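You operate a simulated robot arm through the tools that you are given. There is no shell and no other tool.

Carry out the task below with a simulated two-armed robot. There is one attempt and no reset: what you move stays moved.

JOB
Put one of the grey stones from the top of the front table on top of the red buoy there. Pick up the sealed water bottle with one hand, pass it to the other hand and put it on the free spot beside the showcase. Open the power cabinet door. The order is free. Set down upright: sealed water bottle.

It is judged by the outcome, as a careful person would: the job done as asked, and still so three seconds after it is handed in. It fails if anything else is knocked over, pushed out of place, dropped, spilled or broken.

ROBOT AND FRAMES
Two 7-joint arms with two-finger parallel grippers on one trunk, on a base that moves. Base frame: it is fixed to the floor where the robot stands at the start and does not move with it; the origin is under the middle of the robot, x ahead of it, y to its left, z up. Readings come in mm, degrees, newtons and seconds.
The left shoulder is at the start at [70, 130, 1087], the right one opposite. With the tool pointing down near the work surface each hand reaches from about 220 to 520 mm from the robot's upright axis, wherever it stands, measured 20 degrees to its own side. Places, roughly: free spot beside the showcase (26x20 cm) [1060, -6480, 820]; grey stone [-3250, -250, 750]; power cabinet door [400, -6500, 1600]; red buoy [-3750, -250, 750]; sealed water bottle [-3250, -5250, 750]. Payload 1.57 kg a hand.
Tool frame (each hand has its own): the origin (TCP) lies between the finger pads and is the grasp point; the fingertips stand 30 mm ahead of it; z points along the fingers, y is the line along which they close. The gripper opens to 80 mm. The fingers are 17 mm wide and 12 mm thick; the gripper's body (40 by 82 mm) begins 80 mm behind the TCP.
Orientation is told as [roll, pitch, yaw] about the base's x, y, z axes, in that order, counted from this pose: with the fingers straight down and closing along the base's y, the tool's x points along the base's -x, its y along +y and its z along -z.

CONTROLS
- The arms move only by the tool nudge_tool. It takes "left_steps", "right_steps" or both (then of equal length, played together; a hand with none holds still); each is one flat list of numbers, 7 for each row, row after row: the shift along the base's x, y, z in mm, then the turn, a rotation vector about the base's x, y, z in degrees, then the gripper command, from -1 (shut) to 1 (fully open), values between in proportion. In form: [x, y, z, rx, ry, rz, gripper, x, y, z, rx, ry, rz, gripper, ...]. A call has 1 to 20 rows; each row shifts and turns the commanded pose from where the row before left it. A row lasts 0.2 s, in which the tool goes at most 50 mm and 8.6 degrees; a call with a longer step from one row to the next is refused whole, and so is a gripper value outside its range. Where a pose cannot be reached the arm comes as near as it can. A force on the tool above 40 N (or 10 N above the force at the start of the call, whichever is more), or a blocked arm, ends the call early, and 0.2 s more pass. Each finger travels about 108 mm/s and halts on what it meets, pressing with about 26 N; the grip force reading is that of the motor and also rises with nothing between the fingers. The clock runs only during rows and for 0.2 s after the last one: add rows that do not move to give the fingers time. It gives the time, the measured TCP pose, the force on the tool (base axes), the opening and the grip force at its end, in the units of the frame above (readings bear some noise), with the torque about the TCP (base axes, N m) and any sound that the robot's microphone picked up.
- Cameras (640 x 400 px; columns grow to the right, rows downward): "scene" is now at [143.1, -18.3, 1315.5]; the picture's right is [-0.20, -0.98, 0.00], its down [-0.60, 0.12, -0.79] and it looks along [0.77, -0.16, -0.62] (base axes); focal length 254 px, centre (320, 200). "left" rides on the left gripper at [72, 7, -122] in its tool frame; the picture's right is [-0.09, 1.00, 0.00], its down [-0.84, -0.08, -0.54] and it looks along [-0.54, -0.05, 0.84] (tool axes); focal length 238 px, centre (320, 200). "right" rides on the right gripper at [72, -7, -122] in its tool frame; the picture's right is [0.09, 1.00, 0.00], its down [-0.84, 0.08, -0.54] and it looks along [-0.54, 0.05, 0.84] (tool axes); focal length 238 px, centre (320, 200). There is no depth. A picture from a camera that has moved, and an enlarged one, comes with that camera's place and axes in the base frame and with its lens. The place of the scene camera against the robot may be out by one fixed shift of up to 12 mm in any direction.
- capture(camera): a new picture of that camera. It takes no simulated time.
- raise_lower(by): slides the trunk up (or, below 0, down) by that many mm; the arms and the scene camera ride with it, the base frame stays. It gives what a move gives, with no picture.
- steer(legs): drives the robot by 1 to 6 legs, each [ahead, left, turn to the left] in mm, mm and degrees, along the robot's own axes; the way and the turn of a leg run together, so that a leg with both is an arc; at most 1500 mm and 180 degrees a leg. The arms and the cameras ride along, it lands a little off, and it stops where it bumps. It gives what a move gives.
- aim_head(pan, tilt): turns the head with the scene camera to pan (to the left, within 86 degrees either way) and tilt (down, from -29 to 69), counted from straight ahead of the robot. It gives what a move gives.
- inspect(camera, box): a new picture of the part [left, top, right, bottom] of that camera's present view, enlarged. It takes no simulated time.
- close_job(): hands the job in; it is judged then, once.

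Nothing tells you exact positions but the pictures and the camera data. Unless the task says otherwise, let go and move clear before handing in.

The tools are called after ">>>" by a JSON object that holds its "method" and its "body". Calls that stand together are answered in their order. nudge_tool: Moves the arms, as the interface text tells. Its arguments: {"type":"object","properties":{"left_steps":{"type":"array","items":{"type":"number"}},"right_steps":{"type":"array","items":{"type":"number"}}},"required":[]} The other tools are called the same way: raise_lower (by) moves the trunk up or down; steer (legs) drives the base; aim_head (pan, tilt) turns the head that bears the scene camera; capture (camera) takes a picture; inspect (camera, box) takes an enlarged picture of a part of a camera's view; close_job () hands the job in.

At the start:

```text
clock: 0.0
left_tcp_pos: [429.4, 148.7, 964.4]
left_ee_rot: [0.0, 0.1, 0.0]
left_ft_force: [-0.7, 0.2, -0.1]
left_moment: [0.0, 0.01, 0.01]
left_opening: 80.2
left_finger_force: 0.2
right_tcp_pos: [328.7, -135.9, 1059.9]
right_ee_rot: [0.0, 0.0, 0.0]
right_ft_force: [-0.2, -0.6, -0.4]
right_moment: [0.04, 0.01, 0.01]
right_opening: 79.8
right_finger_force: 0.0
trunk travel left (down, up): [-725.0, 215.0]
robot x, y, heading: [2.1, -0.0, -0.1]
head pan, tilt (commanded): [-11.6, 38.1]
```

scene: 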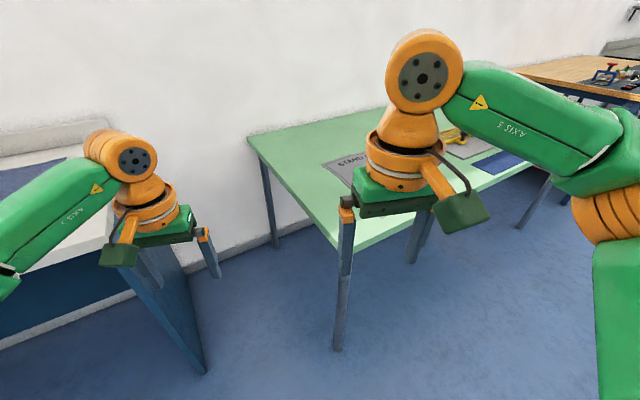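
right: 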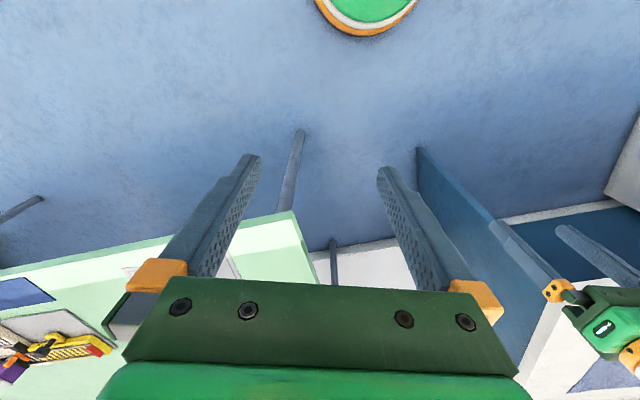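
left: 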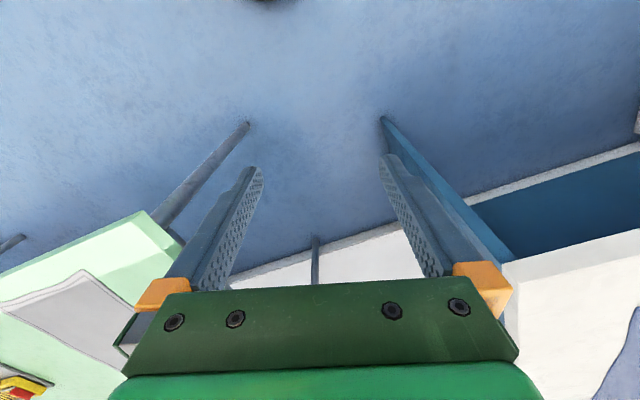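

I see a green table and a white table ahead, with both arms held out in front. I'll look around with the head first to map the room before I drive.

>>> {"method": "aim_head", "body": {"pan": -80, "tilt": 15}}

>>> {"method": "capture", "body": {"camera": "scene"}}

>>> {"method": "aim_head", "body": {"pan": 80, "tilt": 15}}

>>> {"method": "capture", "body": {"camera": "scene"}}

>>> {"method": "aim_head", "body": {"pan": 0, "tilt": 15}}

>>> {"method": "capture", "body": {"camera": "scene"}}

```text
clock: 1.4
left_tcp_pos: [430.1, 149.2, 964.9]
left_ee_rot: [0.0, 0.0, 0.1]
left_ft_force: [-0.4, 0.8, 0.5]
left_moment: [0.0, 0.02, 0.02]
left_opening: 79.7
left_finger_force: 0.1
right_tcp_pos: [328.5, -134.6, 1060.0]
right_ee_rot: [0.0, 0.0, 0.1]
right_ft_force: [-0.1, 0.1, 0.7]
right_moment: [-0.02, -0.01, 0.01]
right_opening: 79.8
right_finger_force: 0.0
trunk travel left (down, up): [-725.0, 215.0]
robot x, y, heading: [-6.5, 0.5, 0.1]
head pan, tilt (commanded): [-80.0, 15.0]
```

```text
taken
camera scene: at [74.9, -93.0, 1352.2], right [-0.98, -0.17, 0.0], down [-0.05, 0.26, -0.97], along [0.17, -0.95, -0.26], focal length 254 px, centre (320, 200)
```

scene: 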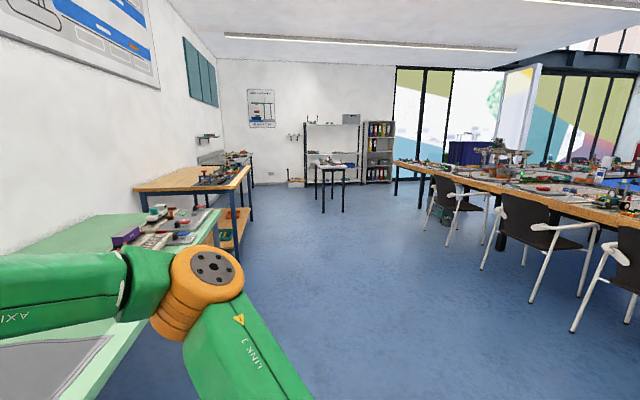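

```text
clock: 3.9
left_tcp_pos: [430.0, 149.0, 966.1]
left_ee_rot: [0.0, 0.0, 0.2]
left_ft_force: [-0.8, -0.2, -0.9]
left_moment: [0.0, 0.01, 0.03]
left_opening: 80.1
left_finger_force: 0.1
right_tcp_pos: [327.9, -134.4, 1058.6]
right_ee_rot: [0.0, 0.0, 0.1]
right_ft_force: [0.4, -0.4, 0.3]
right_moment: [-0.01, 0.03, -0.01]
right_opening: 80.3
right_finger_force: 0.0
trunk travel left (down, up): [-725.0, 215.0]
robot x, y, heading: [-0.9, -0.1, 0.1]
head pan, tilt (commanded): [80.0, 15.0]
```

```text
taken
camera scene: at [74.8, 91.0, 1352.2], right [0.98, -0.17, 0.0], down [-0.05, -0.25, -0.97], along [0.17, 0.95, -0.26], focal length 254 px, centre (320, 200)
```

scene: 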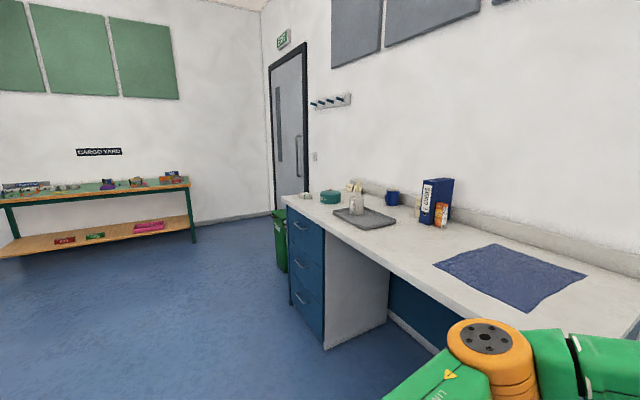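

```text
clock: 5.4
left_tcp_pos: [428.8, 148.3, 965.5]
left_ee_rot: [0.1, 0.0, 0.1]
left_ft_force: [1.0, 0.0, 1.2]
left_moment: [0.0, 0.0, -0.01]
left_opening: 80.1
left_finger_force: 0.0
right_tcp_pos: [328.8, -136.1, 1058.7]
right_ee_rot: [-0.1, 0.0, 0.1]
right_ft_force: [-0.6, 0.1, 0.0]
right_moment: [-0.02, -0.01, -0.03]
right_opening: 79.8
right_finger_force: 0.1
trunk travel left (down, up): [-725.0, 215.0]
robot x, y, heading: [-3.3, -1.3, -0.2]
head pan, tilt (commanded): [0.0, 15.0]
```

```text
taken
camera scene: at [152.0, -0.9, 1352.2], right [0.0, -1.0, 0.0], down [-0.26, 0.0, -0.97], along [0.97, 0.0, -0.26], focal length 254 px, centre (320, 200)
```

scene: 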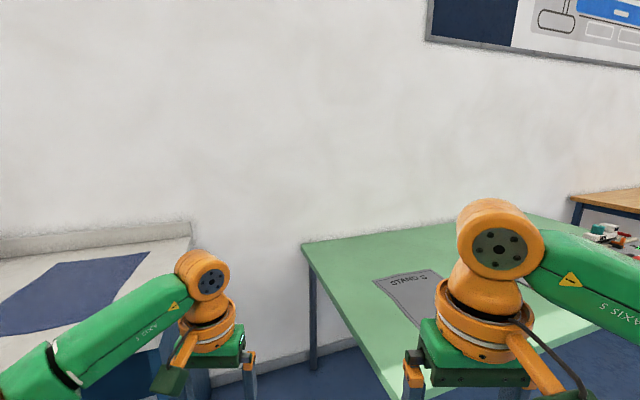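

The room is large: the workbench and chairs are off to the right and behind me. I'll turn right on the spot, since the floor on that side is clear, and look again.

>>> {"method": "steer", "body": {"legs": [[0, 0, -90]]}}

>>> {"method": "aim_head", "body": {"pan": -75, "tilt": 15}}

>>> {"method": "capture", "body": {"camera": "scene"}}

>>> {"method": "aim_head", "body": {"pan": -30, "tilt": 15}}

>>> {"method": "capture", "body": {"camera": "scene"}}

>>> {"method": "aim_head", "body": {"pan": 10, "tilt": 10}}

>>> {"method": "capture", "body": {"camera": "scene"}}

```text
clock: 9.6
left_tcp_pos: [144.9, -431.2, 964.7]
left_ee_rot: [0.0, 0.1, -90.4]
left_ft_force: [0.5, 0.0, 0.1]
left_moment: [-0.02, 0.02, 0.02]
left_opening: 80.3
left_finger_force: 0.0
right_tcp_pos: [-137.2, -327.6, 1059.8]
right_ee_rot: [-0.1, 0.0, -90.5]
right_ft_force: [0.1, 0.2, 0.1]
right_moment: [-0.02, 0.03, -0.03]
right_opening: 80.1
right_finger_force: 0.0
trunk travel left (down, up): [-725.0, 215.0]
robot x, y, heading: [0.7, -1.3, -90.6]
head pan, tilt (commanded): [0.0, 15.0]
```

```text
clock: 11.1
left_tcp_pos: [145.3, -431.0, 964.8]
left_ee_rot: [0.0, 0.0, -90.4]
left_ft_force: [-0.2, 0.2, 0.5]
left_moment: [-0.01, -0.02, 0.04]
left_opening: 79.9
left_finger_force: 0.0
right_tcp_pos: [-138.1, -327.3, 1059.6]
right_ee_rot: [-0.1, 0.1, -90.4]
right_ft_force: [0.3, -0.2, 0.1]
right_moment: [0.04, 0.01, 0.02]
right_opening: 80.3
right_finger_force: 0.1
trunk travel left (down, up): [-725.0, 215.0]
robot x, y, heading: [-3.4, 0.6, -90.2]
head pan, tilt (commanded): [-75.0, 15.0]
```

```text
taken
camera scene: at [-82.5, -74.7, 1352.2], right [-0.25, 0.97, 0.0], down [0.25, 0.07, -0.97], along [-0.94, -0.24, -0.26], focal length 254 px, centre (320, 200)
```

scene: 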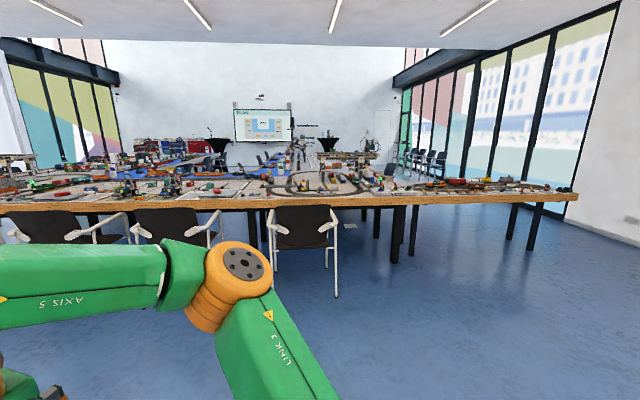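

```text
clock: 12.2
left_tcp_pos: [145.0, -429.7, 964.9]
left_ee_rot: [0.1, 0.1, -90.5]
left_ft_force: [0.0, -0.6, 0.0]
left_moment: [0.02, 0.03, -0.02]
left_opening: 79.8
left_finger_force: 0.2
right_tcp_pos: [-138.6, -327.0, 1058.1]
right_ee_rot: [0.0, 0.0, -90.6]
right_ft_force: [1.3, 0.9, -0.5]
right_moment: [0.0, -0.01, -0.01]
right_opening: 80.0
right_finger_force: 0.1
trunk travel left (down, up): [-725.0, 215.0]
robot x, y, heading: [-3.3, -3.5, -90.4]
head pan, tilt (commanded): [-30.0, 15.0]
```

```text
taken
camera scene: at [-39.7, -131.7, 1352.2], right [-0.86, 0.51, 0.0], down [0.13, 0.22, -0.97], along [-0.49, -0.83, -0.26], focal length 254 px, centre (320, 200)
```

scene: 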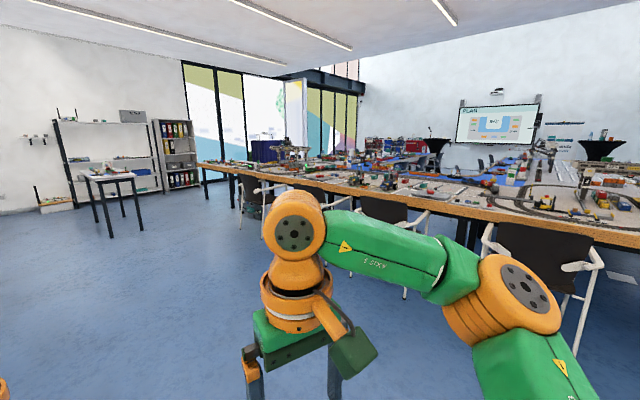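

```text
clock: 13.3
left_tcp_pos: [144.6, -430.5, 964.1]
left_ee_rot: [0.0, 0.0, -90.4]
left_ft_force: [-0.3, 0.6, -0.9]
left_moment: [-0.02, 0.04, 0.03]
left_opening: 80.1
left_finger_force: 0.0
right_tcp_pos: [-138.3, -328.2, 1058.1]
right_ee_rot: [0.0, 0.1, -90.5]
right_ft_force: [0.0, 0.2, 0.4]
right_moment: [0.0, 0.01, 0.0]
right_opening: 79.9
right_finger_force: 0.1
trunk travel left (down, up): [-725.0, 215.0]
robot x, y, heading: [2.3, 0.1, -90.2]
head pan, tilt (commanded): [10.0, 10.0]
```

```text
taken
camera scene: at [23.1, -143.0, 1360.3], right [-0.99, -0.16, 0.0], down [-0.03, 0.17, -0.98], along [0.16, -0.97, -0.17], focal length 254 px, centre (320, 200)
```

scene: 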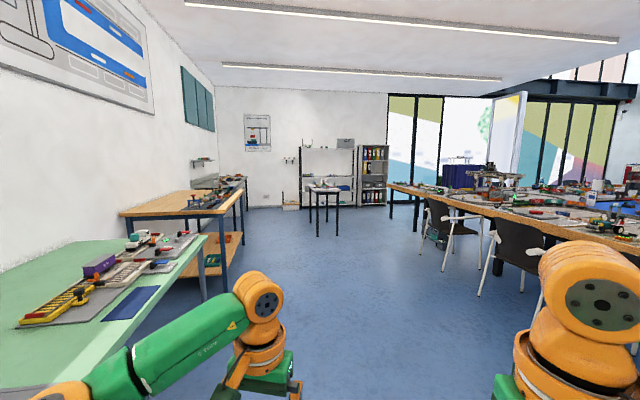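

The long table with the train layout is to the west (−x), with chairs along its near side. I'll raise the trunk and zoom in to find the buoy, the stones and the bottle.

>>> {"method": "raise_lower", "body": {"by": 215}}

>>> {"method": "aim_head", "body": {"pan": -80, "tilt": 15}}

>>> {"method": "inspect", "body": {"camera": "scene", "box": [320, 100, 640, 300]}}

>>> {"method": "inspect", "body": {"camera": "scene", "box": [0, 100, 320, 300]}}

>>> {"method": "aim_head", "body": {"pan": -35, "tilt": 10}}

>>> {"method": "inspect", "body": {"camera": "scene", "box": [160, 100, 480, 300]}}

>>> {"method": "aim_head", "body": {"pan": 10, "tilt": 10}}

>>> {"method": "inspect", "body": {"camera": "scene", "box": [160, 100, 480, 300]}}

```text
clock: 15.6
left_tcp_pos: [145.4, -430.7, 1179.1]
left_ee_rot: [0.0, -0.1, -90.4]
left_ft_force: [0.2, 0.3, 0.1]
left_moment: [0.03, -0.01, 0.02]
left_opening: 80.2
left_finger_force: 0.0
right_tcp_pos: [-138.6, -327.0, 1273.2]
right_ee_rot: [0.1, 0.0, -90.5]
right_ft_force: [0.0, -0.5, 0.8]
right_moment: [-0.02, 0.01, 0.03]
right_opening: 79.9
right_finger_force: 0.0
trunk travel left (down, up): [-940.0, 0.0]
robot x, y, heading: [1.1, -1.0, -90.5]
head pan, tilt (commanded): [10.0, 10.0]
```

```text
clock: 17.2
left_tcp_pos: [144.5, -431.3, 1180.0]
left_ee_rot: [0.0, -0.1, -90.4]
left_ft_force: [-0.7, -0.4, 1.0]
left_moment: [0.0, 0.02, 0.01]
left_opening: 80.0
left_finger_force: 0.0
right_tcp_pos: [-138.8, -327.4, 1274.6]
right_ee_rot: [0.0, 0.0, -90.5]
right_ft_force: [-0.7, 0.2, 0.4]
right_moment: [-0.02, 0.02, 0.02]
right_opening: 79.8
right_finger_force: 0.0
trunk travel left (down, up): [-940.0, 0.0]
robot x, y, heading: [-2.9, 0.7, -90.5]
head pan, tilt (commanded): [-80.0, 15.0]
```

```text
2.00 times, centred on (480, 200) of scene
camera zoom: at [-84.2, -66.8, 1567.2], right [-0.17, 0.99, 0.0], down [0.26, 0.04, -0.97], along [-0.95, -0.16, -0.26], focal length 509 px, centre (0, 200)
```

zoom: 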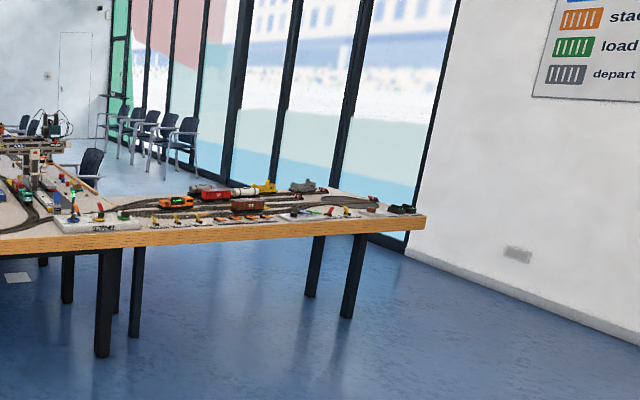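

```text
2.00 times, centred on (160, 200) of scene
camera zoom: at [-84.2, -66.8, 1567.2], right [-0.17, 0.99, 0.0], down [0.26, 0.04, -0.97], along [-0.95, -0.16, -0.26], focal length 509 px, centre (640, 200)
```

zoom: 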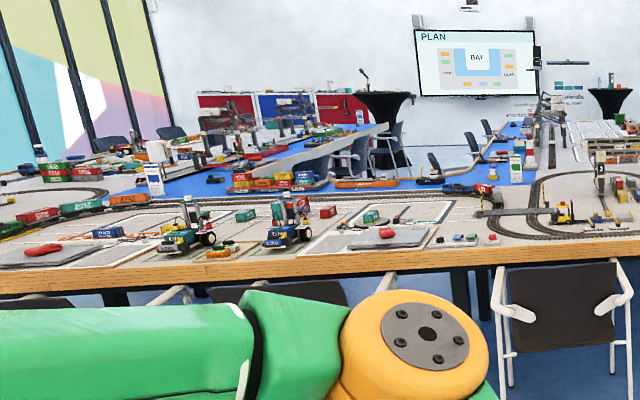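

```text
clock: 18.4
left_tcp_pos: [144.8, -430.5, 1181.2]
left_ee_rot: [0.0, 0.0, -90.3]
left_ft_force: [-0.1, 0.1, 0.2]
left_moment: [-0.03, 0.0, 0.0]
left_opening: 80.0
left_finger_force: 0.2
right_tcp_pos: [-138.3, -326.9, 1274.6]
right_ee_rot: [0.0, 0.0, -90.5]
right_ft_force: [0.5, -0.7, -0.1]
right_moment: [-0.02, 0.04, 0.04]
right_opening: 80.0
right_finger_force: 0.0
trunk travel left (down, up): [-940.0, 0.0]
robot x, y, heading: [1.3, -1.0, -90.6]
head pan, tilt (commanded): [-35.0, 10.0]
```

```text
2.00 times, centred on (320, 200) of scene
camera zoom: at [-46.2, -126.8, 1575.3], right [-0.81, 0.58, 0.0], down [0.1, 0.14, -0.98], along [-0.57, -0.8, -0.17], focal length 509 px, centre (320, 200)
```

zoom: 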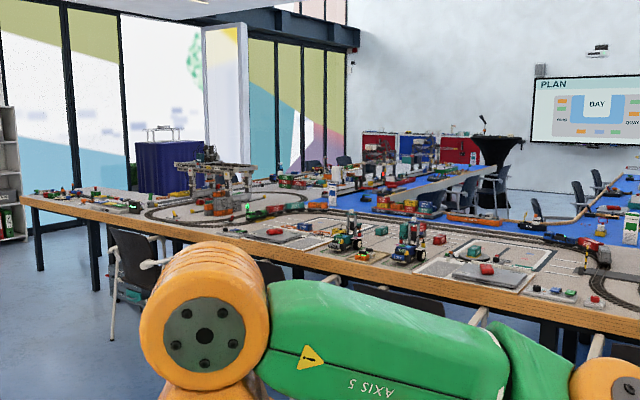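

```text
clock: 19.5
left_tcp_pos: [145.3, -431.4, 1180.3]
left_ee_rot: [0.0, 0.1, -90.4]
left_ft_force: [0.5, 0.0, 0.3]
left_moment: [-0.01, -0.02, -0.03]
left_opening: 80.5
left_finger_force: 0.0
right_tcp_pos: [-137.3, -327.6, 1274.9]
right_ee_rot: [-0.1, 0.0, -90.4]
right_ft_force: [0.3, -0.3, 0.1]
right_moment: [0.0, 0.02, 0.01]
right_opening: 80.0
right_finger_force: 0.1
trunk travel left (down, up): [-940.0, 0.0]
robot x, y, heading: [2.8, -3.9, -90.7]
head pan, tilt (commanded): [10.0, 10.0]
```

```text
2.00 times, centred on (320, 200) of scene
camera zoom: at [23.1, -142.9, 1575.3], right [-0.99, -0.16, 0.0], down [-0.03, 0.17, -0.98], along [0.16, -0.97, -0.17], focal length 509 px, centre (320, 200)
```

zoom: 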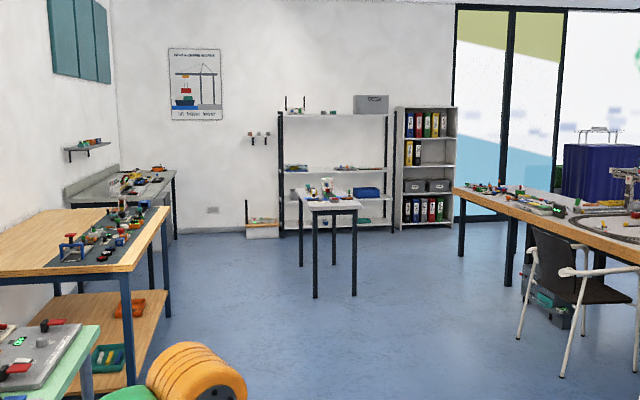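

The tables form a U, and the "front table" objects should show just right of centre when I look west. The shelf unit on the south wall, with a grey box on top, looks like where the showcase and power cabinet are. I'll zoom in on both.

>>> {"method": "inspect", "body": {"camera": "scene", "box": [280, 130, 400, 220]}}

>>> {"method": "aim_head", "body": {"pan": -86, "tilt": 15}}

>>> {"method": "inspect", "body": {"camera": "scene", "box": [260, 150, 420, 250]}}

>>> {"method": "inspect", "body": {"camera": "scene", "box": [180, 150, 340, 250]}}

>>> {"method": "aim_head", "body": {"pan": -45, "tilt": 15}}

>>> {"method": "inspect", "body": {"camera": "scene", "box": [140, 110, 300, 210]}}

```text
4.44 times, centred on (340, 175) of scene
camera zoom: at [23.1, -142.9, 1575.3], right [-0.99, -0.16, 0.0], down [-0.03, 0.17, -0.98], along [0.16, -0.97, -0.17], focal length 1130 px, centre (231, 311)
```

zoom: 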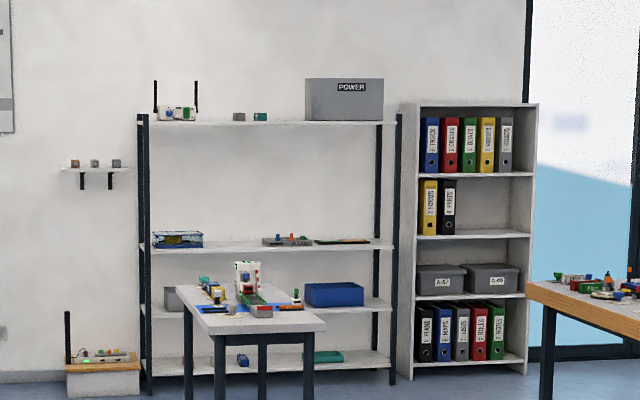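

```text
clock: 21.2
left_tcp_pos: [145.6, -430.5, 1179.2]
left_ee_rot: [0.0, 0.0, -90.4]
left_ft_force: [-0.7, 0.7, -0.4]
left_moment: [0.02, -0.02, -0.01]
left_opening: 80.1
left_finger_force: 0.0
right_tcp_pos: [-137.9, -327.4, 1275.6]
right_ee_rot: [0.0, 0.0, -90.5]
right_ft_force: [0.1, 0.2, 0.6]
right_moment: [0.02, -0.02, -0.02]
right_opening: 79.8
right_finger_force: 0.1
trunk travel left (down, up): [-940.0, 0.0]
robot x, y, heading: [-0.1, -2.4, -90.4]
head pan, tilt (commanded): [-85.9, 15.0]
```

```text
4.00 times, centred on (340, 200) of scene
camera zoom: at [-85.3, -57.2, 1567.2], right [-0.06, 1.0, 0.0], down [0.26, 0.02, -0.97], along [-0.96, -0.06, -0.26], focal length 1017 px, centre (240, 200)
```

zoom: 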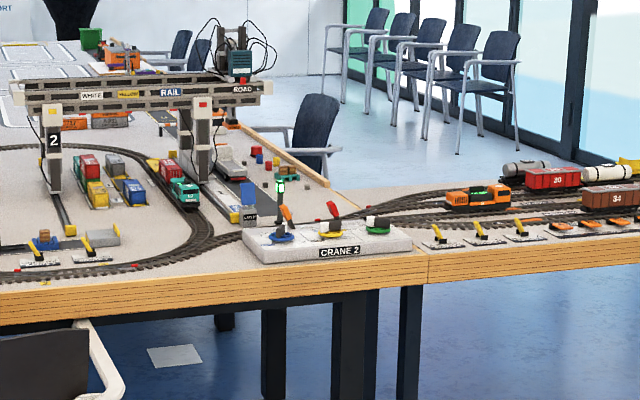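

```text
4.00 times, centred on (260, 200) of scene
camera zoom: at [-85.3, -57.2, 1567.2], right [-0.06, 1.0, 0.0], down [0.26, 0.02, -0.97], along [-0.96, -0.06, -0.26], focal length 1017 px, centre (560, 200)
```

zoom: 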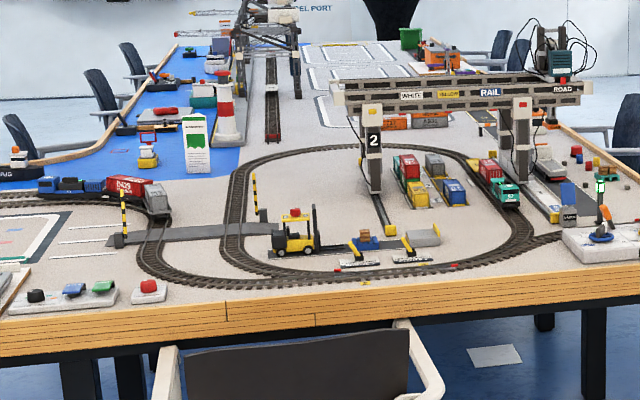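

```text
clock: 22.3
left_tcp_pos: [145.0, -431.2, 1181.0]
left_ee_rot: [0.0, -0.1, -90.3]
left_ft_force: [0.0, -0.7, -0.9]
left_moment: [0.0, 0.0, 0.02]
left_opening: 80.1
left_finger_force: 0.1
right_tcp_pos: [-137.9, -327.1, 1274.3]
right_ee_rot: [-0.1, 0.0, -90.5]
right_ft_force: [-0.8, 0.2, 0.3]
right_moment: [0.03, -0.03, 0.01]
right_opening: 80.1
right_finger_force: 0.2
trunk travel left (down, up): [-940.0, 0.0]
robot x, y, heading: [-3.1, -0.5, -90.7]
head pan, tilt (commanded): [-45.0, 15.0]
```

```text
4.00 times, centred on (220, 160) of scene
camera zoom: at [-58.8, -116.6, 1567.2], right [-0.7, 0.71, 0.0], down [0.18, 0.18, -0.97], along [-0.69, -0.68, -0.26], focal length 1017 px, centre (720, 360)
```

zoom: 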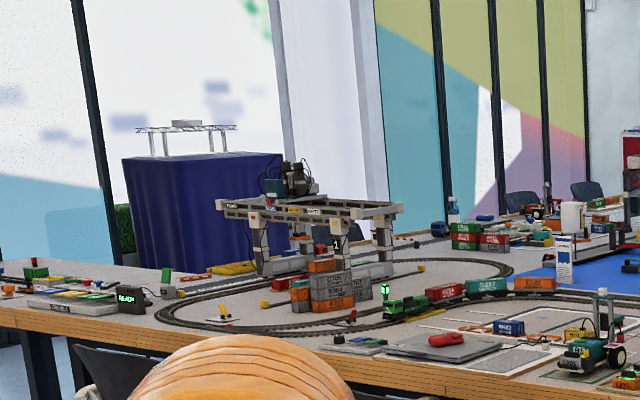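

The buoy looks like the small red object near the north edge of the far (right) wing at about (−3750, −220), just past the crane. The room is turned about 17° from my base frame, and I can reach the inner corner by going round the table's north end. I'll turn toward that gap and check it.

>>> {"method": "steer", "body": {"legs": [[0, 0, -133]]}}

>>> {"method": "aim_head", "body": {"pan": 0, "tilt": 20}}

>>> {"method": "capture", "body": {"camera": "scene"}}

>>> {"method": "aim_head", "body": {"pan": 0, "tilt": 69}}

>>> {"method": "capture", "body": {"camera": "scene"}}

```text
clock: 28.2
left_tcp_pos: [-413.7, 191.1, 1179.6]
left_ee_rot: [-0.1, 0.1, 136.2]
left_ft_force: [0.3, 0.0, 0.0]
left_moment: [-0.01, -0.02, -0.02]
left_opening: 80.1
left_finger_force: 0.0
right_tcp_pos: [-142.8, 326.3, 1273.7]
right_ee_rot: [-0.1, 0.1, 136.0]
right_ft_force: [0.6, -1.3, -0.1]
right_moment: [0.0, -0.03, 0.02]
right_opening: 80.0
right_finger_force: 0.0
trunk travel left (down, up): [-940.0, 0.0]
robot x, y, heading: [0.7, -2.8, 135.9]
head pan, tilt (commanded): [-45.0, 15.0]
```

```text
clock: 29.3
left_tcp_pos: [-412.3, 190.9, 1180.3]
left_ee_rot: [0.0, 0.0, 136.3]
left_ft_force: [-0.2, 0.2, -0.1]
left_moment: [-0.01, 0.01, -0.03]
left_opening: 80.3
left_finger_force: 0.1
right_tcp_pos: [-142.5, 326.5, 1275.3]
right_ee_rot: [0.0, 0.0, 136.0]
right_ft_force: [-1.2, -0.7, 0.2]
right_moment: [0.01, 0.01, 0.0]
right_opening: 80.1
right_finger_force: 0.0
trunk travel left (down, up): [-940.0, 0.0]
robot x, y, heading: [0.2, -4.1, 135.9]
head pan, tilt (commanded): [0.0, 20.0]
```

```text
taken
camera scene: at [-94.7, 98.6, 1559.1], right [0.69, 0.72, 0.0], down [0.25, -0.24, -0.94], along [-0.68, 0.65, -0.34], focal length 254 px, centre (320, 200)
```

scene: 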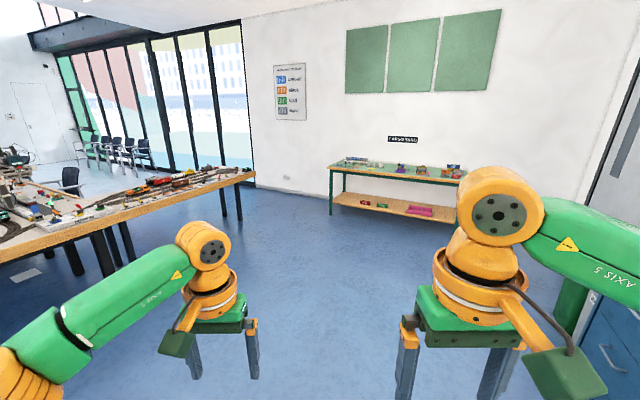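

```text
clock: 30.5
left_tcp_pos: [-412.2, 190.6, 1179.7]
left_ee_rot: [0.1, 0.0, 136.2]
left_ft_force: [0.0, -0.3, -0.8]
left_moment: [-0.02, 0.04, 0.01]
left_opening: 80.0
left_finger_force: 0.1
right_tcp_pos: [-142.9, 326.2, 1274.4]
right_ee_rot: [0.1, 0.0, 136.0]
right_ft_force: [-0.2, 0.5, 0.5]
right_moment: [0.02, 0.0, 0.01]
right_opening: 80.1
right_finger_force: 0.1
trunk travel left (down, up): [-940.0, 0.0]
robot x, y, heading: [-2.3, 0.8, 136.0]
head pan, tilt (commanded): [0.0, 68.8]
```

```text
taken
camera scene: at [-68.2, 72.7, 1491.6], right [0.69, 0.72, 0.0], down [0.67, -0.65, -0.36], along [-0.26, 0.25, -0.93], focal length 254 px, centre (320, 200)
```

scene: 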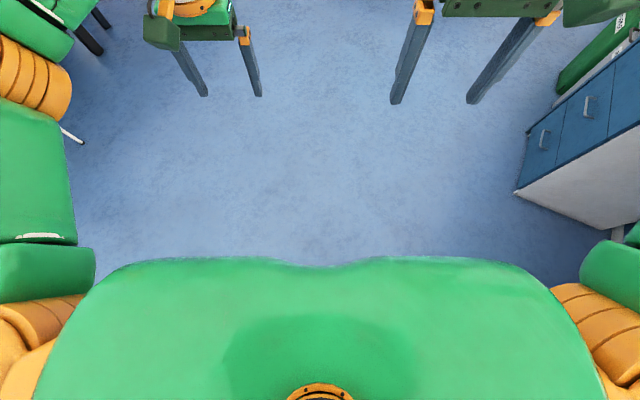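

The gap between the train table's north end and the "cargo yard" table is about 1 m and looks passable. I'll drive toward it in stages.

>>> {"method": "steer", "body": {"legs": [[0, 0, 6.5], [1500, 0, 0], [1300, 0, 0]]}}

>>> {"method": "aim_head", "body": {"pan": 20, "tilt": 30}}

>>> {"method": "capture", "body": {"camera": "scene"}}

```text
clock: 44.6
left_tcp_pos: [-2647.7, 1844.4, 1179.5]
left_ee_rot: [0.1, 0.0, 142.6]
left_ft_force: [0.2, 0.2, 0.1]
left_moment: [-0.03, -0.01, 0.03]
left_opening: 79.8
left_finger_force: 0.0
right_tcp_pos: [-2394.2, 2007.7, 1274.6]
right_ee_rot: [0.1, 0.0, 142.3]
right_ft_force: [0.5, 0.4, 0.4]
right_moment: [0.02, 0.0, 0.0]
right_opening: 79.9
right_finger_force: 0.0
trunk travel left (down, up): [-940.0, 0.0]
robot x, y, heading: [-2218.8, 1699.2, 142.1]
head pan, tilt (commanded): [0.0, 68.8]
```

```text
clock: 45.6
left_tcp_pos: [-2649.5, 1843.4, 1180.5]
left_ee_rot: [0.0, 0.0, 142.5]
left_ft_force: [-0.6, 0.1, 0.5]
left_moment: [-0.02, -0.02, 0.01]
left_opening: 80.0
left_finger_force: 0.1
right_tcp_pos: [-2395.4, 2008.5, 1274.9]
right_ee_rot: [0.1, 0.0, 142.3]
right_ft_force: [0.6, -1.2, 0.6]
right_moment: [-0.01, -0.01, 0.01]
right_opening: 79.8
right_finger_force: 0.0
trunk travel left (down, up): [-940.0, 0.0]
robot x, y, heading: [-2221.3, 1698.8, 142.3]
head pan, tilt (commanded): [20.0, 30.0]
```

```text
taken
camera scene: at [-2336.2, 1757.1, 1542.9], right [0.3, 0.95, 0.0], down [0.48, -0.15, -0.87], along [-0.82, 0.26, -0.5], focal length 254 px, centre (320, 200)
```

scene: 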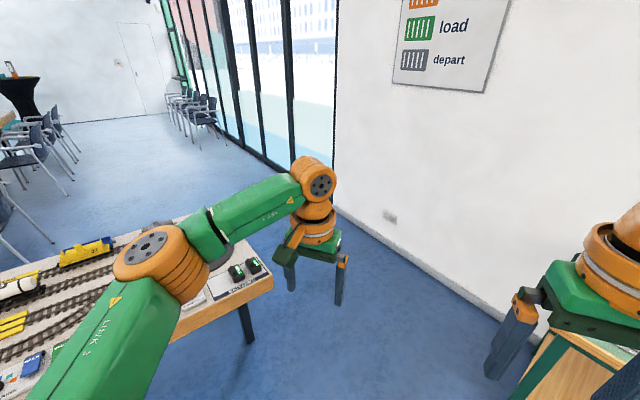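

The table corner and the cargo table are where I expected, so the corridor is clear. I'll drive through the gap and along the table end.

>>> {"method": "steer", "body": {"legs": [[0, 0, -3], [781, 0, 0], [0, 0, 42.4], [1150, 0, 0]]}}

>>> {"method": "aim_head", "body": {"pan": 50, "tilt": 30}}

>>> {"method": "capture", "body": {"camera": "scene"}}

```text
clock: 57.7
left_tcp_pos: [-4381.0, 1999.8, 1180.2]
left_ee_rot: [0.0, 0.0, -177.7]
left_ft_force: [-0.4, -0.5, 0.0]
left_moment: [-0.03, 0.0, -0.02]
left_opening: 80.1
left_finger_force: 0.1
right_tcp_pos: [-4289.4, 2287.8, 1274.6]
right_ee_rot: [0.0, 0.0, -177.9]
right_ft_force: [-0.3, -0.7, -0.6]
right_moment: [0.04, 0.0, 0.0]
right_opening: 79.7
right_finger_force: 0.1
trunk travel left (down, up): [-940.0, 0.0]
robot x, y, heading: [-3957.1, 2166.3, -178.0]
head pan, tilt (commanded): [20.0, 30.0]
```

```text
clock: 58.6
left_tcp_pos: [-4381.9, 1999.3, 1179.7]
left_ee_rot: [0.0, 0.1, -177.8]
left_ft_force: [0.1, -1.0, -0.2]
left_moment: [0.0, -0.01, 0.0]
left_opening: 80.1
left_finger_force: 0.0
right_tcp_pos: [-4291.5, 2287.5, 1274.0]
right_ee_rot: [0.0, 0.0, -178.0]
right_ft_force: [0.4, -0.4, 0.6]
right_moment: [-0.01, 0.03, 0.0]
right_opening: 80.0
right_finger_force: 0.0
trunk travel left (down, up): [-940.0, 0.0]
robot x, y, heading: [-3957.9, 2169.0, -177.7]
head pan, tilt (commanded): [50.0, 30.0]
```

```text
taken
camera scene: at [-4056.0, 2089.8, 1543.0], right [-0.79, 0.62, 0.0], down [0.31, 0.39, -0.87], along [-0.53, -0.68, -0.5], focal length 254 px, centre (320, 200)
```

scene: 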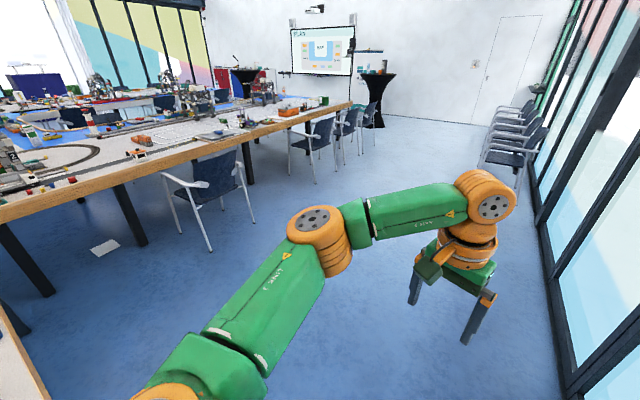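

I'm past the table end and can see the right wing's outer edge, with a chair tucked in about half a metre beyond the target area. I'll zoom in on the corner.

>>> {"method": "aim_head", "body": {"pan": 80, "tilt": 25}}

>>> {"method": "inspect", "body": {"camera": "scene", "box": [140, 120, 460, 320]}}

>>> {"method": "inspect", "body": {"camera": "scene", "box": [220, 140, 380, 240]}}

```text
clock: 59.6
left_tcp_pos: [-4383.0, 2000.1, 1180.5]
left_ee_rot: [0.0, -0.1, -177.7]
left_ft_force: [-0.3, -0.8, -0.5]
left_moment: [-0.01, 0.02, 0.01]
left_opening: 79.6
left_finger_force: 0.0
right_tcp_pos: [-4291.3, 2288.3, 1275.2]
right_ee_rot: [0.0, 0.0, -177.9]
right_ft_force: [0.6, 0.5, -0.4]
right_moment: [0.04, -0.01, 0.0]
right_opening: 79.9
right_finger_force: 0.1
trunk travel left (down, up): [-940.0, 0.0]
robot x, y, heading: [-3956.4, 2162.7, -178.0]
head pan, tilt (commanded): [80.0, 25.0]
```

```text
2.00 times, centred on (300, 220) of scene
camera zoom: at [-4012.9, 2069.8, 1551.0], right [-0.99, 0.14, 0.0], down [0.06, 0.42, -0.91], along [-0.13, -0.9, -0.42], focal length 509 px, centre (360, 160)
```

zoom: 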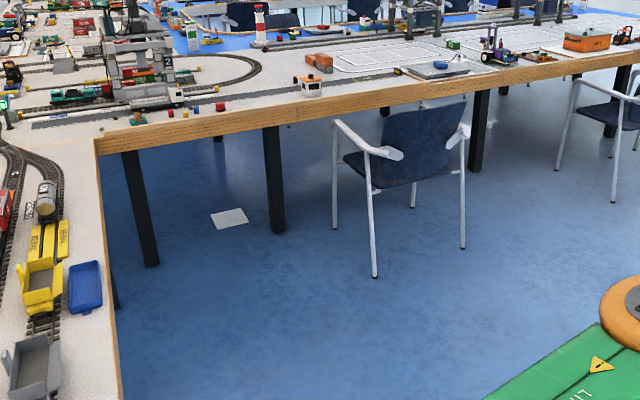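

```text
4.00 times, centred on (300, 190) of scene
camera zoom: at [-4012.9, 2069.8, 1551.0], right [-0.99, 0.14, 0.0], down [0.06, 0.42, -0.91], along [-0.13, -0.9, -0.42], focal length 1017 px, centre (400, 240)
```

zoom: 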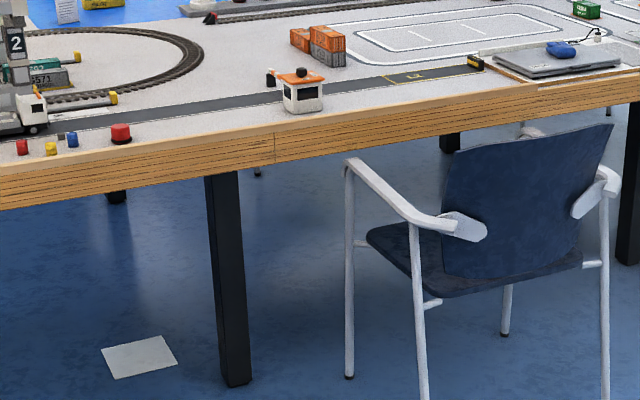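

I can see the red buoy as the larger red cylinder near the wing's north edge, with the chair about half a metre to its west. I'll drive round the corner and face the wing.

>>> {"method": "steer", "body": {"legs": [[150, 0, 0], [0, 0, 86.5], [1019, 0, 0], [0, 0, 18.5]]}}

>>> {"method": "aim_head", "body": {"pan": 0, "tilt": 30}}

>>> {"method": "capture", "body": {"camera": "scene"}}

>>> {"method": "inspect", "body": {"camera": "scene", "box": [200, 130, 440, 280]}}

```text
clock: 70.5
left_tcp_pos: [-3881.6, 766.4, 1180.3]
left_ee_rot: [0.0, 0.0, -73.6]
left_ft_force: [0.5, 0.2, -0.2]
left_moment: [0.0, -0.02, 0.01]
left_opening: 80.2
left_finger_force: 0.0
right_tcp_pos: [-4182.5, 781.3, 1274.8]
right_ee_rot: [0.2, 0.0, -73.7]
right_ft_force: [-0.8, -0.8, 0.7]
right_moment: [-0.01, 0.02, -0.01]
right_opening: 79.9
right_finger_force: 0.1
trunk travel left (down, up): [-940.0, 0.0]
robot x, y, heading: [-4142.5, 1133.7, -73.5]
head pan, tilt (commanded): [80.0, 25.0]
```

```text
clock: 72.0
left_tcp_pos: [-3882.2, 766.4, 1180.4]
left_ee_rot: [0.0, 0.1, -73.5]
left_ft_force: [0.0, 0.1, 0.1]
left_moment: [-0.02, 0.04, -0.04]
left_opening: 80.1
left_finger_force: 0.0
right_tcp_pos: [-4180.9, 783.8, 1273.7]
right_ee_rot: [0.0, 0.1, -73.7]
right_ft_force: [-0.2, 0.0, -0.3]
right_moment: [-0.01, 0.0, -0.02]
right_opening: 80.1
right_finger_force: 0.0
trunk travel left (down, up): [-940.0, 0.0]
robot x, y, heading: [-4148.6, 1137.5, -73.9]
head pan, tilt (commanded): [0.0, 30.0]
```

```text
taken
camera scene: at [-4096.4, 1000.5, 1543.0], right [-0.96, -0.28, 0.0], down [-0.14, 0.48, -0.87], along [0.24, -0.83, -0.5], focal length 254 px, centre (320, 200)
```

scene: 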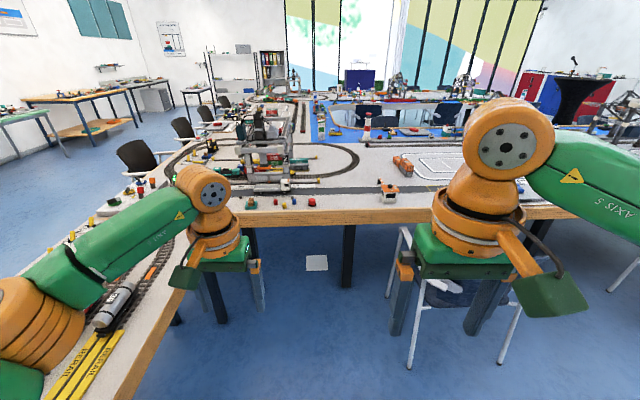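

```text
2.67 times, centred on (320, 205) of scene
camera zoom: at [-4096.4, 1000.5, 1543.0], right [-0.96, -0.28, 0.0], down [-0.14, 0.48, -0.87], along [0.24, -0.83, -0.5], focal length 678 px, centre (320, 187)
```

zoom: 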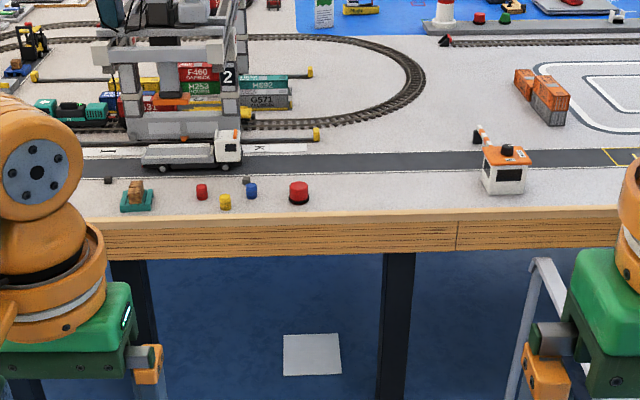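

The large red buoy sits near the table edge, and there are small grey stones behind it and further left. I'll square up to the table edge and move closer for a better look.

>>> {"method": "steer", "body": {"legs": [[0, 0, 3.7], [700, 0, 0]]}}

>>> {"method": "aim_head", "body": {"pan": 0, "tilt": 45}}

>>> {"method": "capture", "body": {"camera": "scene"}}

>>> {"method": "capture", "body": {"camera": "left"}}

>>> {"method": "capture", "body": {"camera": "right"}}

```text
clock: 76.3
left_tcp_pos: [-3616.4, 126.9, 1180.6]
left_ee_rot: [0.0, 0.0, -69.8]
left_ft_force: [0.3, 0.2, -0.6]
left_moment: [-0.02, 0.03, 0.01]
left_opening: 80.1
left_finger_force: 0.1
right_tcp_pos: [-3918.3, 124.4, 1275.7]
right_ee_rot: [0.0, -0.1, -69.9]
right_ft_force: [0.7, 0.4, -0.2]
right_moment: [0.0, -0.02, -0.02]
right_opening: 80.0
right_finger_force: 0.0
trunk travel left (down, up): [-940.0, 0.0]
robot x, y, heading: [-3908.2, 479.4, -69.8]
head pan, tilt (commanded): [0.0, 30.0]
```

```text
clock: 77.1
left_tcp_pos: [-3617.4, 125.5, 1180.0]
left_ee_rot: [0.0, 0.0, -69.8]
left_ft_force: [-0.8, 0.3, 1.1]
left_moment: [0.03, 0.01, 0.01]
left_opening: 79.8
left_finger_force: 0.1
right_tcp_pos: [-3918.3, 121.9, 1274.2]
right_ee_rot: [0.0, -0.1, -69.9]
right_ft_force: [0.3, 0.5, 0.3]
right_moment: [-0.01, -0.02, -0.01]
right_opening: 80.0
right_finger_force: 0.0
trunk travel left (down, up): [-940.0, 0.0]
robot x, y, heading: [-3905.4, 477.0, -70.0]
head pan, tilt (commanded): [0.0, 45.0]
```

```text
taken
camera scene: at [-3850.5, 353.5, 1520.5], right [-0.94, -0.34, 0.0], down [-0.24, 0.66, -0.71], along [0.24, -0.66, -0.71], focal length 254 px, centre (320, 200)
```

scene: 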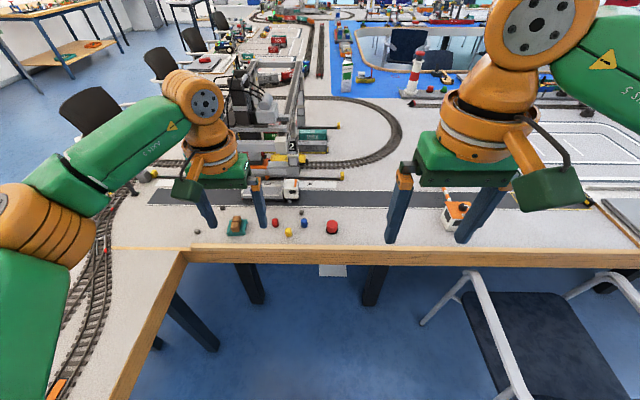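

```text
taken
camera left: at [-3636.5, 195.4, 1302.0], right [0.97, 0.26, 0.0], down [0.22, -0.81, 0.54], along [0.14, -0.52, -0.84], focal length 238 px, centre (320, 200)
```

left: 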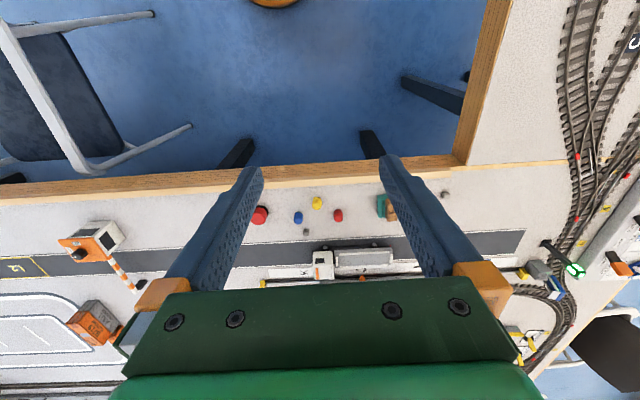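

```text
taken
camera right: at [-3949.5, 187.4, 1396.0], right [0.9, 0.43, 0.0], down [0.36, -0.76, 0.54], along [0.23, -0.49, -0.84], focal length 238 px, centre (320, 200)
```

right: 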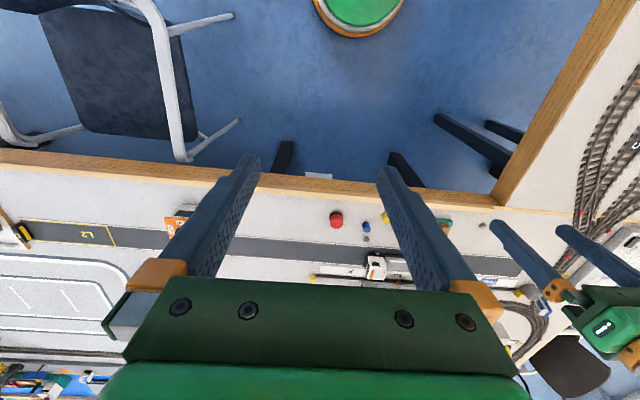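

I'm close now. The buoy, small coloured stones and a tray are in view, and I'll zoom in to tell the grey stones apart.

>>> {"method": "inspect", "body": {"camera": "left", "box": [230, 170, 470, 270]}}

>>> {"method": "inspect", "body": {"camera": "scene", "box": [180, 190, 380, 260]}}

>>> {"method": "inspect", "body": {"camera": "scene", "box": [260, 200, 360, 250]}}

```text
2.67 times, centred on (350, 220) of left
camera zoom: at [-3636.5, 195.4, 1302.0], right [0.97, 0.26, 0.0], down [0.22, -0.81, 0.54], along [0.14, -0.52, -0.84], focal length 636 px, centre (240, 147)
```

zoom: 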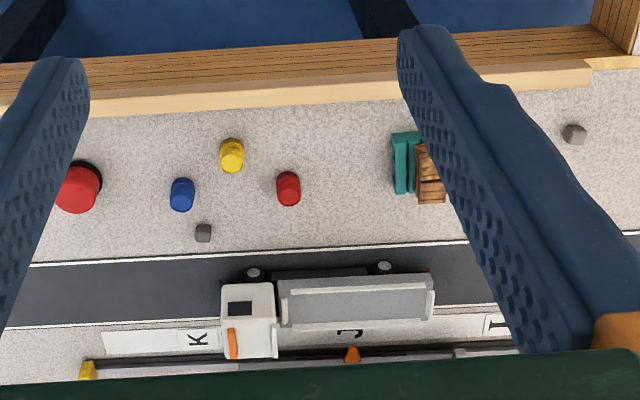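

```text
3.20 times, centred on (280, 225) of scene
camera zoom: at [-3850.5, 353.5, 1520.5], right [-0.94, -0.34, 0.0], down [-0.24, 0.66, -0.71], along [0.24, -0.66, -0.71], focal length 814 px, centre (448, 120)
```

zoom: 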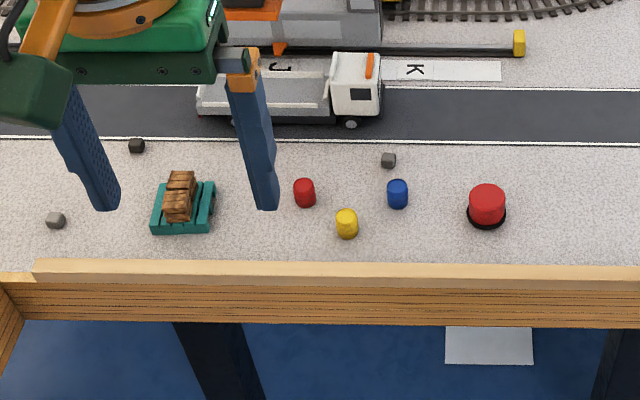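

```text
6.40 times, centred on (310, 225) of scene
camera zoom: at [-3850.5, 353.5, 1520.5], right [-0.94, -0.34, 0.0], down [-0.24, 0.66, -0.71], along [0.24, -0.66, -0.71], focal length 1628 px, centre (384, 40)
```

zoom: 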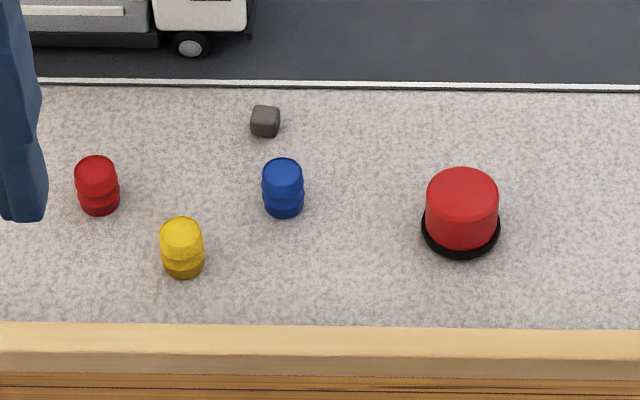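

There are three grey stones: one behind the blue barrel, one behind the pallet and one further left. The one behind the blue barrel at about (−3552, −262) is the best choice. I'll pull the left hand back a little to see the crane and plan a safe approach.

>>> {"method": "nudge_tool", "body": {"left_steps": [-15, 41, 0, 0, 0, 0, 1, -15, 41, 0, 0, 0, 0, 1, -15, 41, 0, 0, 0, 0, 1, 0, 0, 0, 0, 0, 0, 1]}}

>>> {"method": "aim_head", "body": {"pan": 15, "tilt": 35}}

>>> {"method": "capture", "body": {"camera": "scene"}}

>>> {"method": "inspect", "body": {"camera": "scene", "box": [240, 60, 480, 210]}}

```text
clock: 78.1
left_tcp_pos: [-3660.9, 248.2, 1180.3]
left_ee_rot: [0.0, 0.1, -69.7]
left_ft_force: [-0.4, 0.5, -1.1]
left_moment: [0.01, 0.01, -0.01]
left_opening: 79.8
left_finger_force: 0.1
right_tcp_pos: [-3918.3, 122.3, 1274.4]
right_ee_rot: [0.0, 0.0, -69.9]
right_ft_force: [-0.1, -0.4, -0.2]
right_moment: [-0.03, 0.0, 0.0]
right_opening: 79.9
right_finger_force: 0.1
trunk travel left (down, up): [-940.0, 0.0]
robot x, y, heading: [-3906.7, 479.4, -70.1]
head pan, tilt (commanded): [0.0, 45.0]
```

```text
clock: 78.9
left_tcp_pos: [-3661.2, 247.9, 1180.0]
left_ee_rot: [0.0, 0.0, -69.7]
left_ft_force: [0.3, -0.2, 0.3]
left_moment: [0.02, -0.05, -0.02]
left_opening: 80.0
left_finger_force: 0.0
right_tcp_pos: [-3918.5, 122.9, 1274.4]
right_ee_rot: [0.0, 0.0, -69.9]
right_ft_force: [0.0, -0.2, -0.4]
right_moment: [-0.03, 0.01, 0.03]
right_opening: 80.0
right_finger_force: 0.0
trunk travel left (down, up): [-940.0, 0.0]
robot x, y, heading: [-3899.5, 480.7, -70.0]
head pan, tilt (commanded): [15.0, 35.0]
```

```text
taken
camera scene: at [-3827.6, 357.4, 1535.1], right [-0.82, -0.57, 0.0], down [-0.33, 0.47, -0.82], along [0.47, -0.67, -0.57], focal length 254 px, centre (320, 200)
```

scene: 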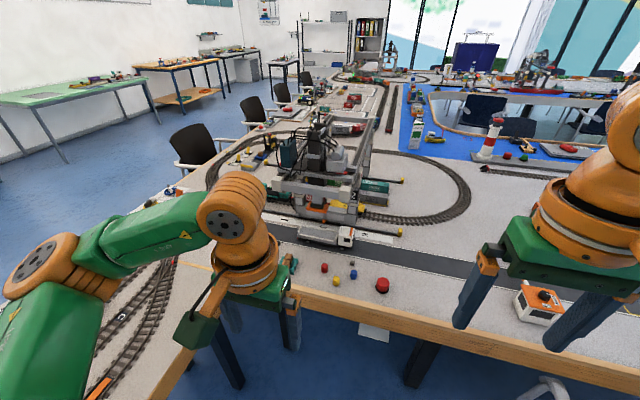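

```text
2.67 times, centred on (360, 135) of scene
camera zoom: at [-3827.6, 357.4, 1535.1], right [-0.82, -0.57, 0.0], down [-0.33, 0.47, -0.82], along [0.47, -0.67, -0.57], focal length 678 px, centre (213, 373)
```

zoom: 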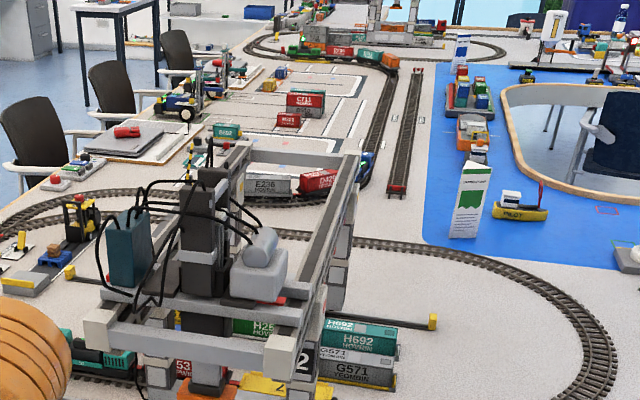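

The crane starts about 290 mm beyond the stones, so the near strip of table is clear to work over. I'll move in beside the table edge, a little to the right, so both stone and buoy are within the left hand's reach.

>>> {"method": "steer", "body": {"legs": [[200, -60, 0], [140, 0, 0]]}}

>>> {"method": "aim_head", "body": {"pan": 0, "tilt": 55}}

>>> {"method": "capture", "body": {"camera": "scene"}}

>>> {"method": "capture", "body": {"camera": "left"}}

```text
clock: 81.5
left_tcp_pos: [-3604.2, -85.0, 1181.6]
left_ee_rot: [-0.1, -0.3, -69.6]
left_ft_force: [0.0, 0.2, -0.4]
left_moment: [-0.01, 0.0, -0.01]
left_opening: 80.1
left_finger_force: 0.0
right_tcp_pos: [-3859.0, -209.8, 1276.2]
right_ee_rot: [0.0, -0.2, -69.9]
right_ft_force: [0.8, -0.5, 0.5]
right_moment: [-0.02, -0.01, 0.01]
right_opening: 80.0
right_finger_force: 0.0
trunk travel left (down, up): [-940.0, 0.0]
robot x, y, heading: [-3847.1, 141.7, -69.9]
head pan, tilt (commanded): [15.0, 35.0]
```

```text
clock: 82.3
left_tcp_pos: [-3601.4, -89.8, 1180.0]
left_ee_rot: [0.0, 0.1, -69.7]
left_ft_force: [0.3, -0.1, 0.2]
left_moment: [-0.01, 0.01, 0.03]
left_opening: 80.0
left_finger_force: 0.0
right_tcp_pos: [-3858.1, -213.4, 1274.9]
right_ee_rot: [0.1, 0.0, -69.9]
right_ft_force: [-0.3, -0.9, -0.5]
right_moment: [0.02, -0.02, 0.01]
right_opening: 79.9
right_finger_force: 0.1
trunk travel left (down, up): [-940.0, 0.0]
robot x, y, heading: [-3843.0, 140.5, -69.5]
head pan, tilt (commanded): [0.0, 55.0]
```

```text
taken
camera scene: at [-3793.4, 24.1, 1507.0], right [-0.94, -0.35, 0.0], down [-0.28, 0.77, -0.57], along [0.2, -0.54, -0.82], focal length 254 px, centre (320, 200)
```

scene: 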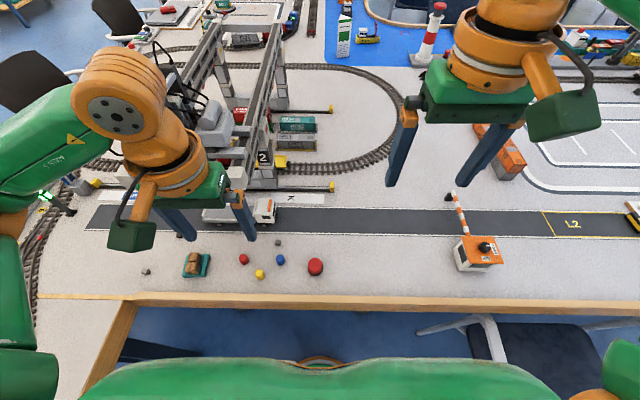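

```text
taken
camera left: at [-3621.5, -19.5, 1301.8], right [0.97, 0.26, 0.0], down [0.22, -0.81, 0.54], along [0.14, -0.52, -0.84], focal length 238 px, centre (320, 200)
```

left: 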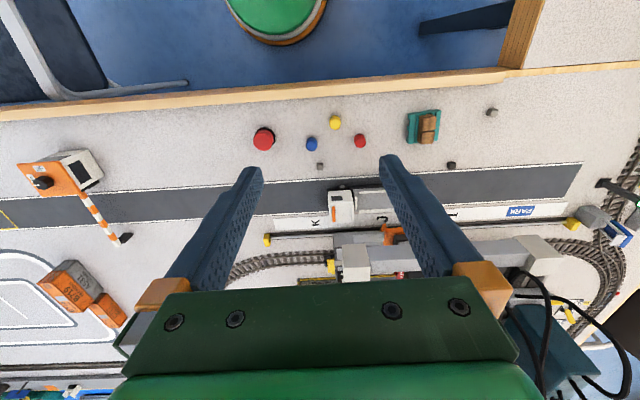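

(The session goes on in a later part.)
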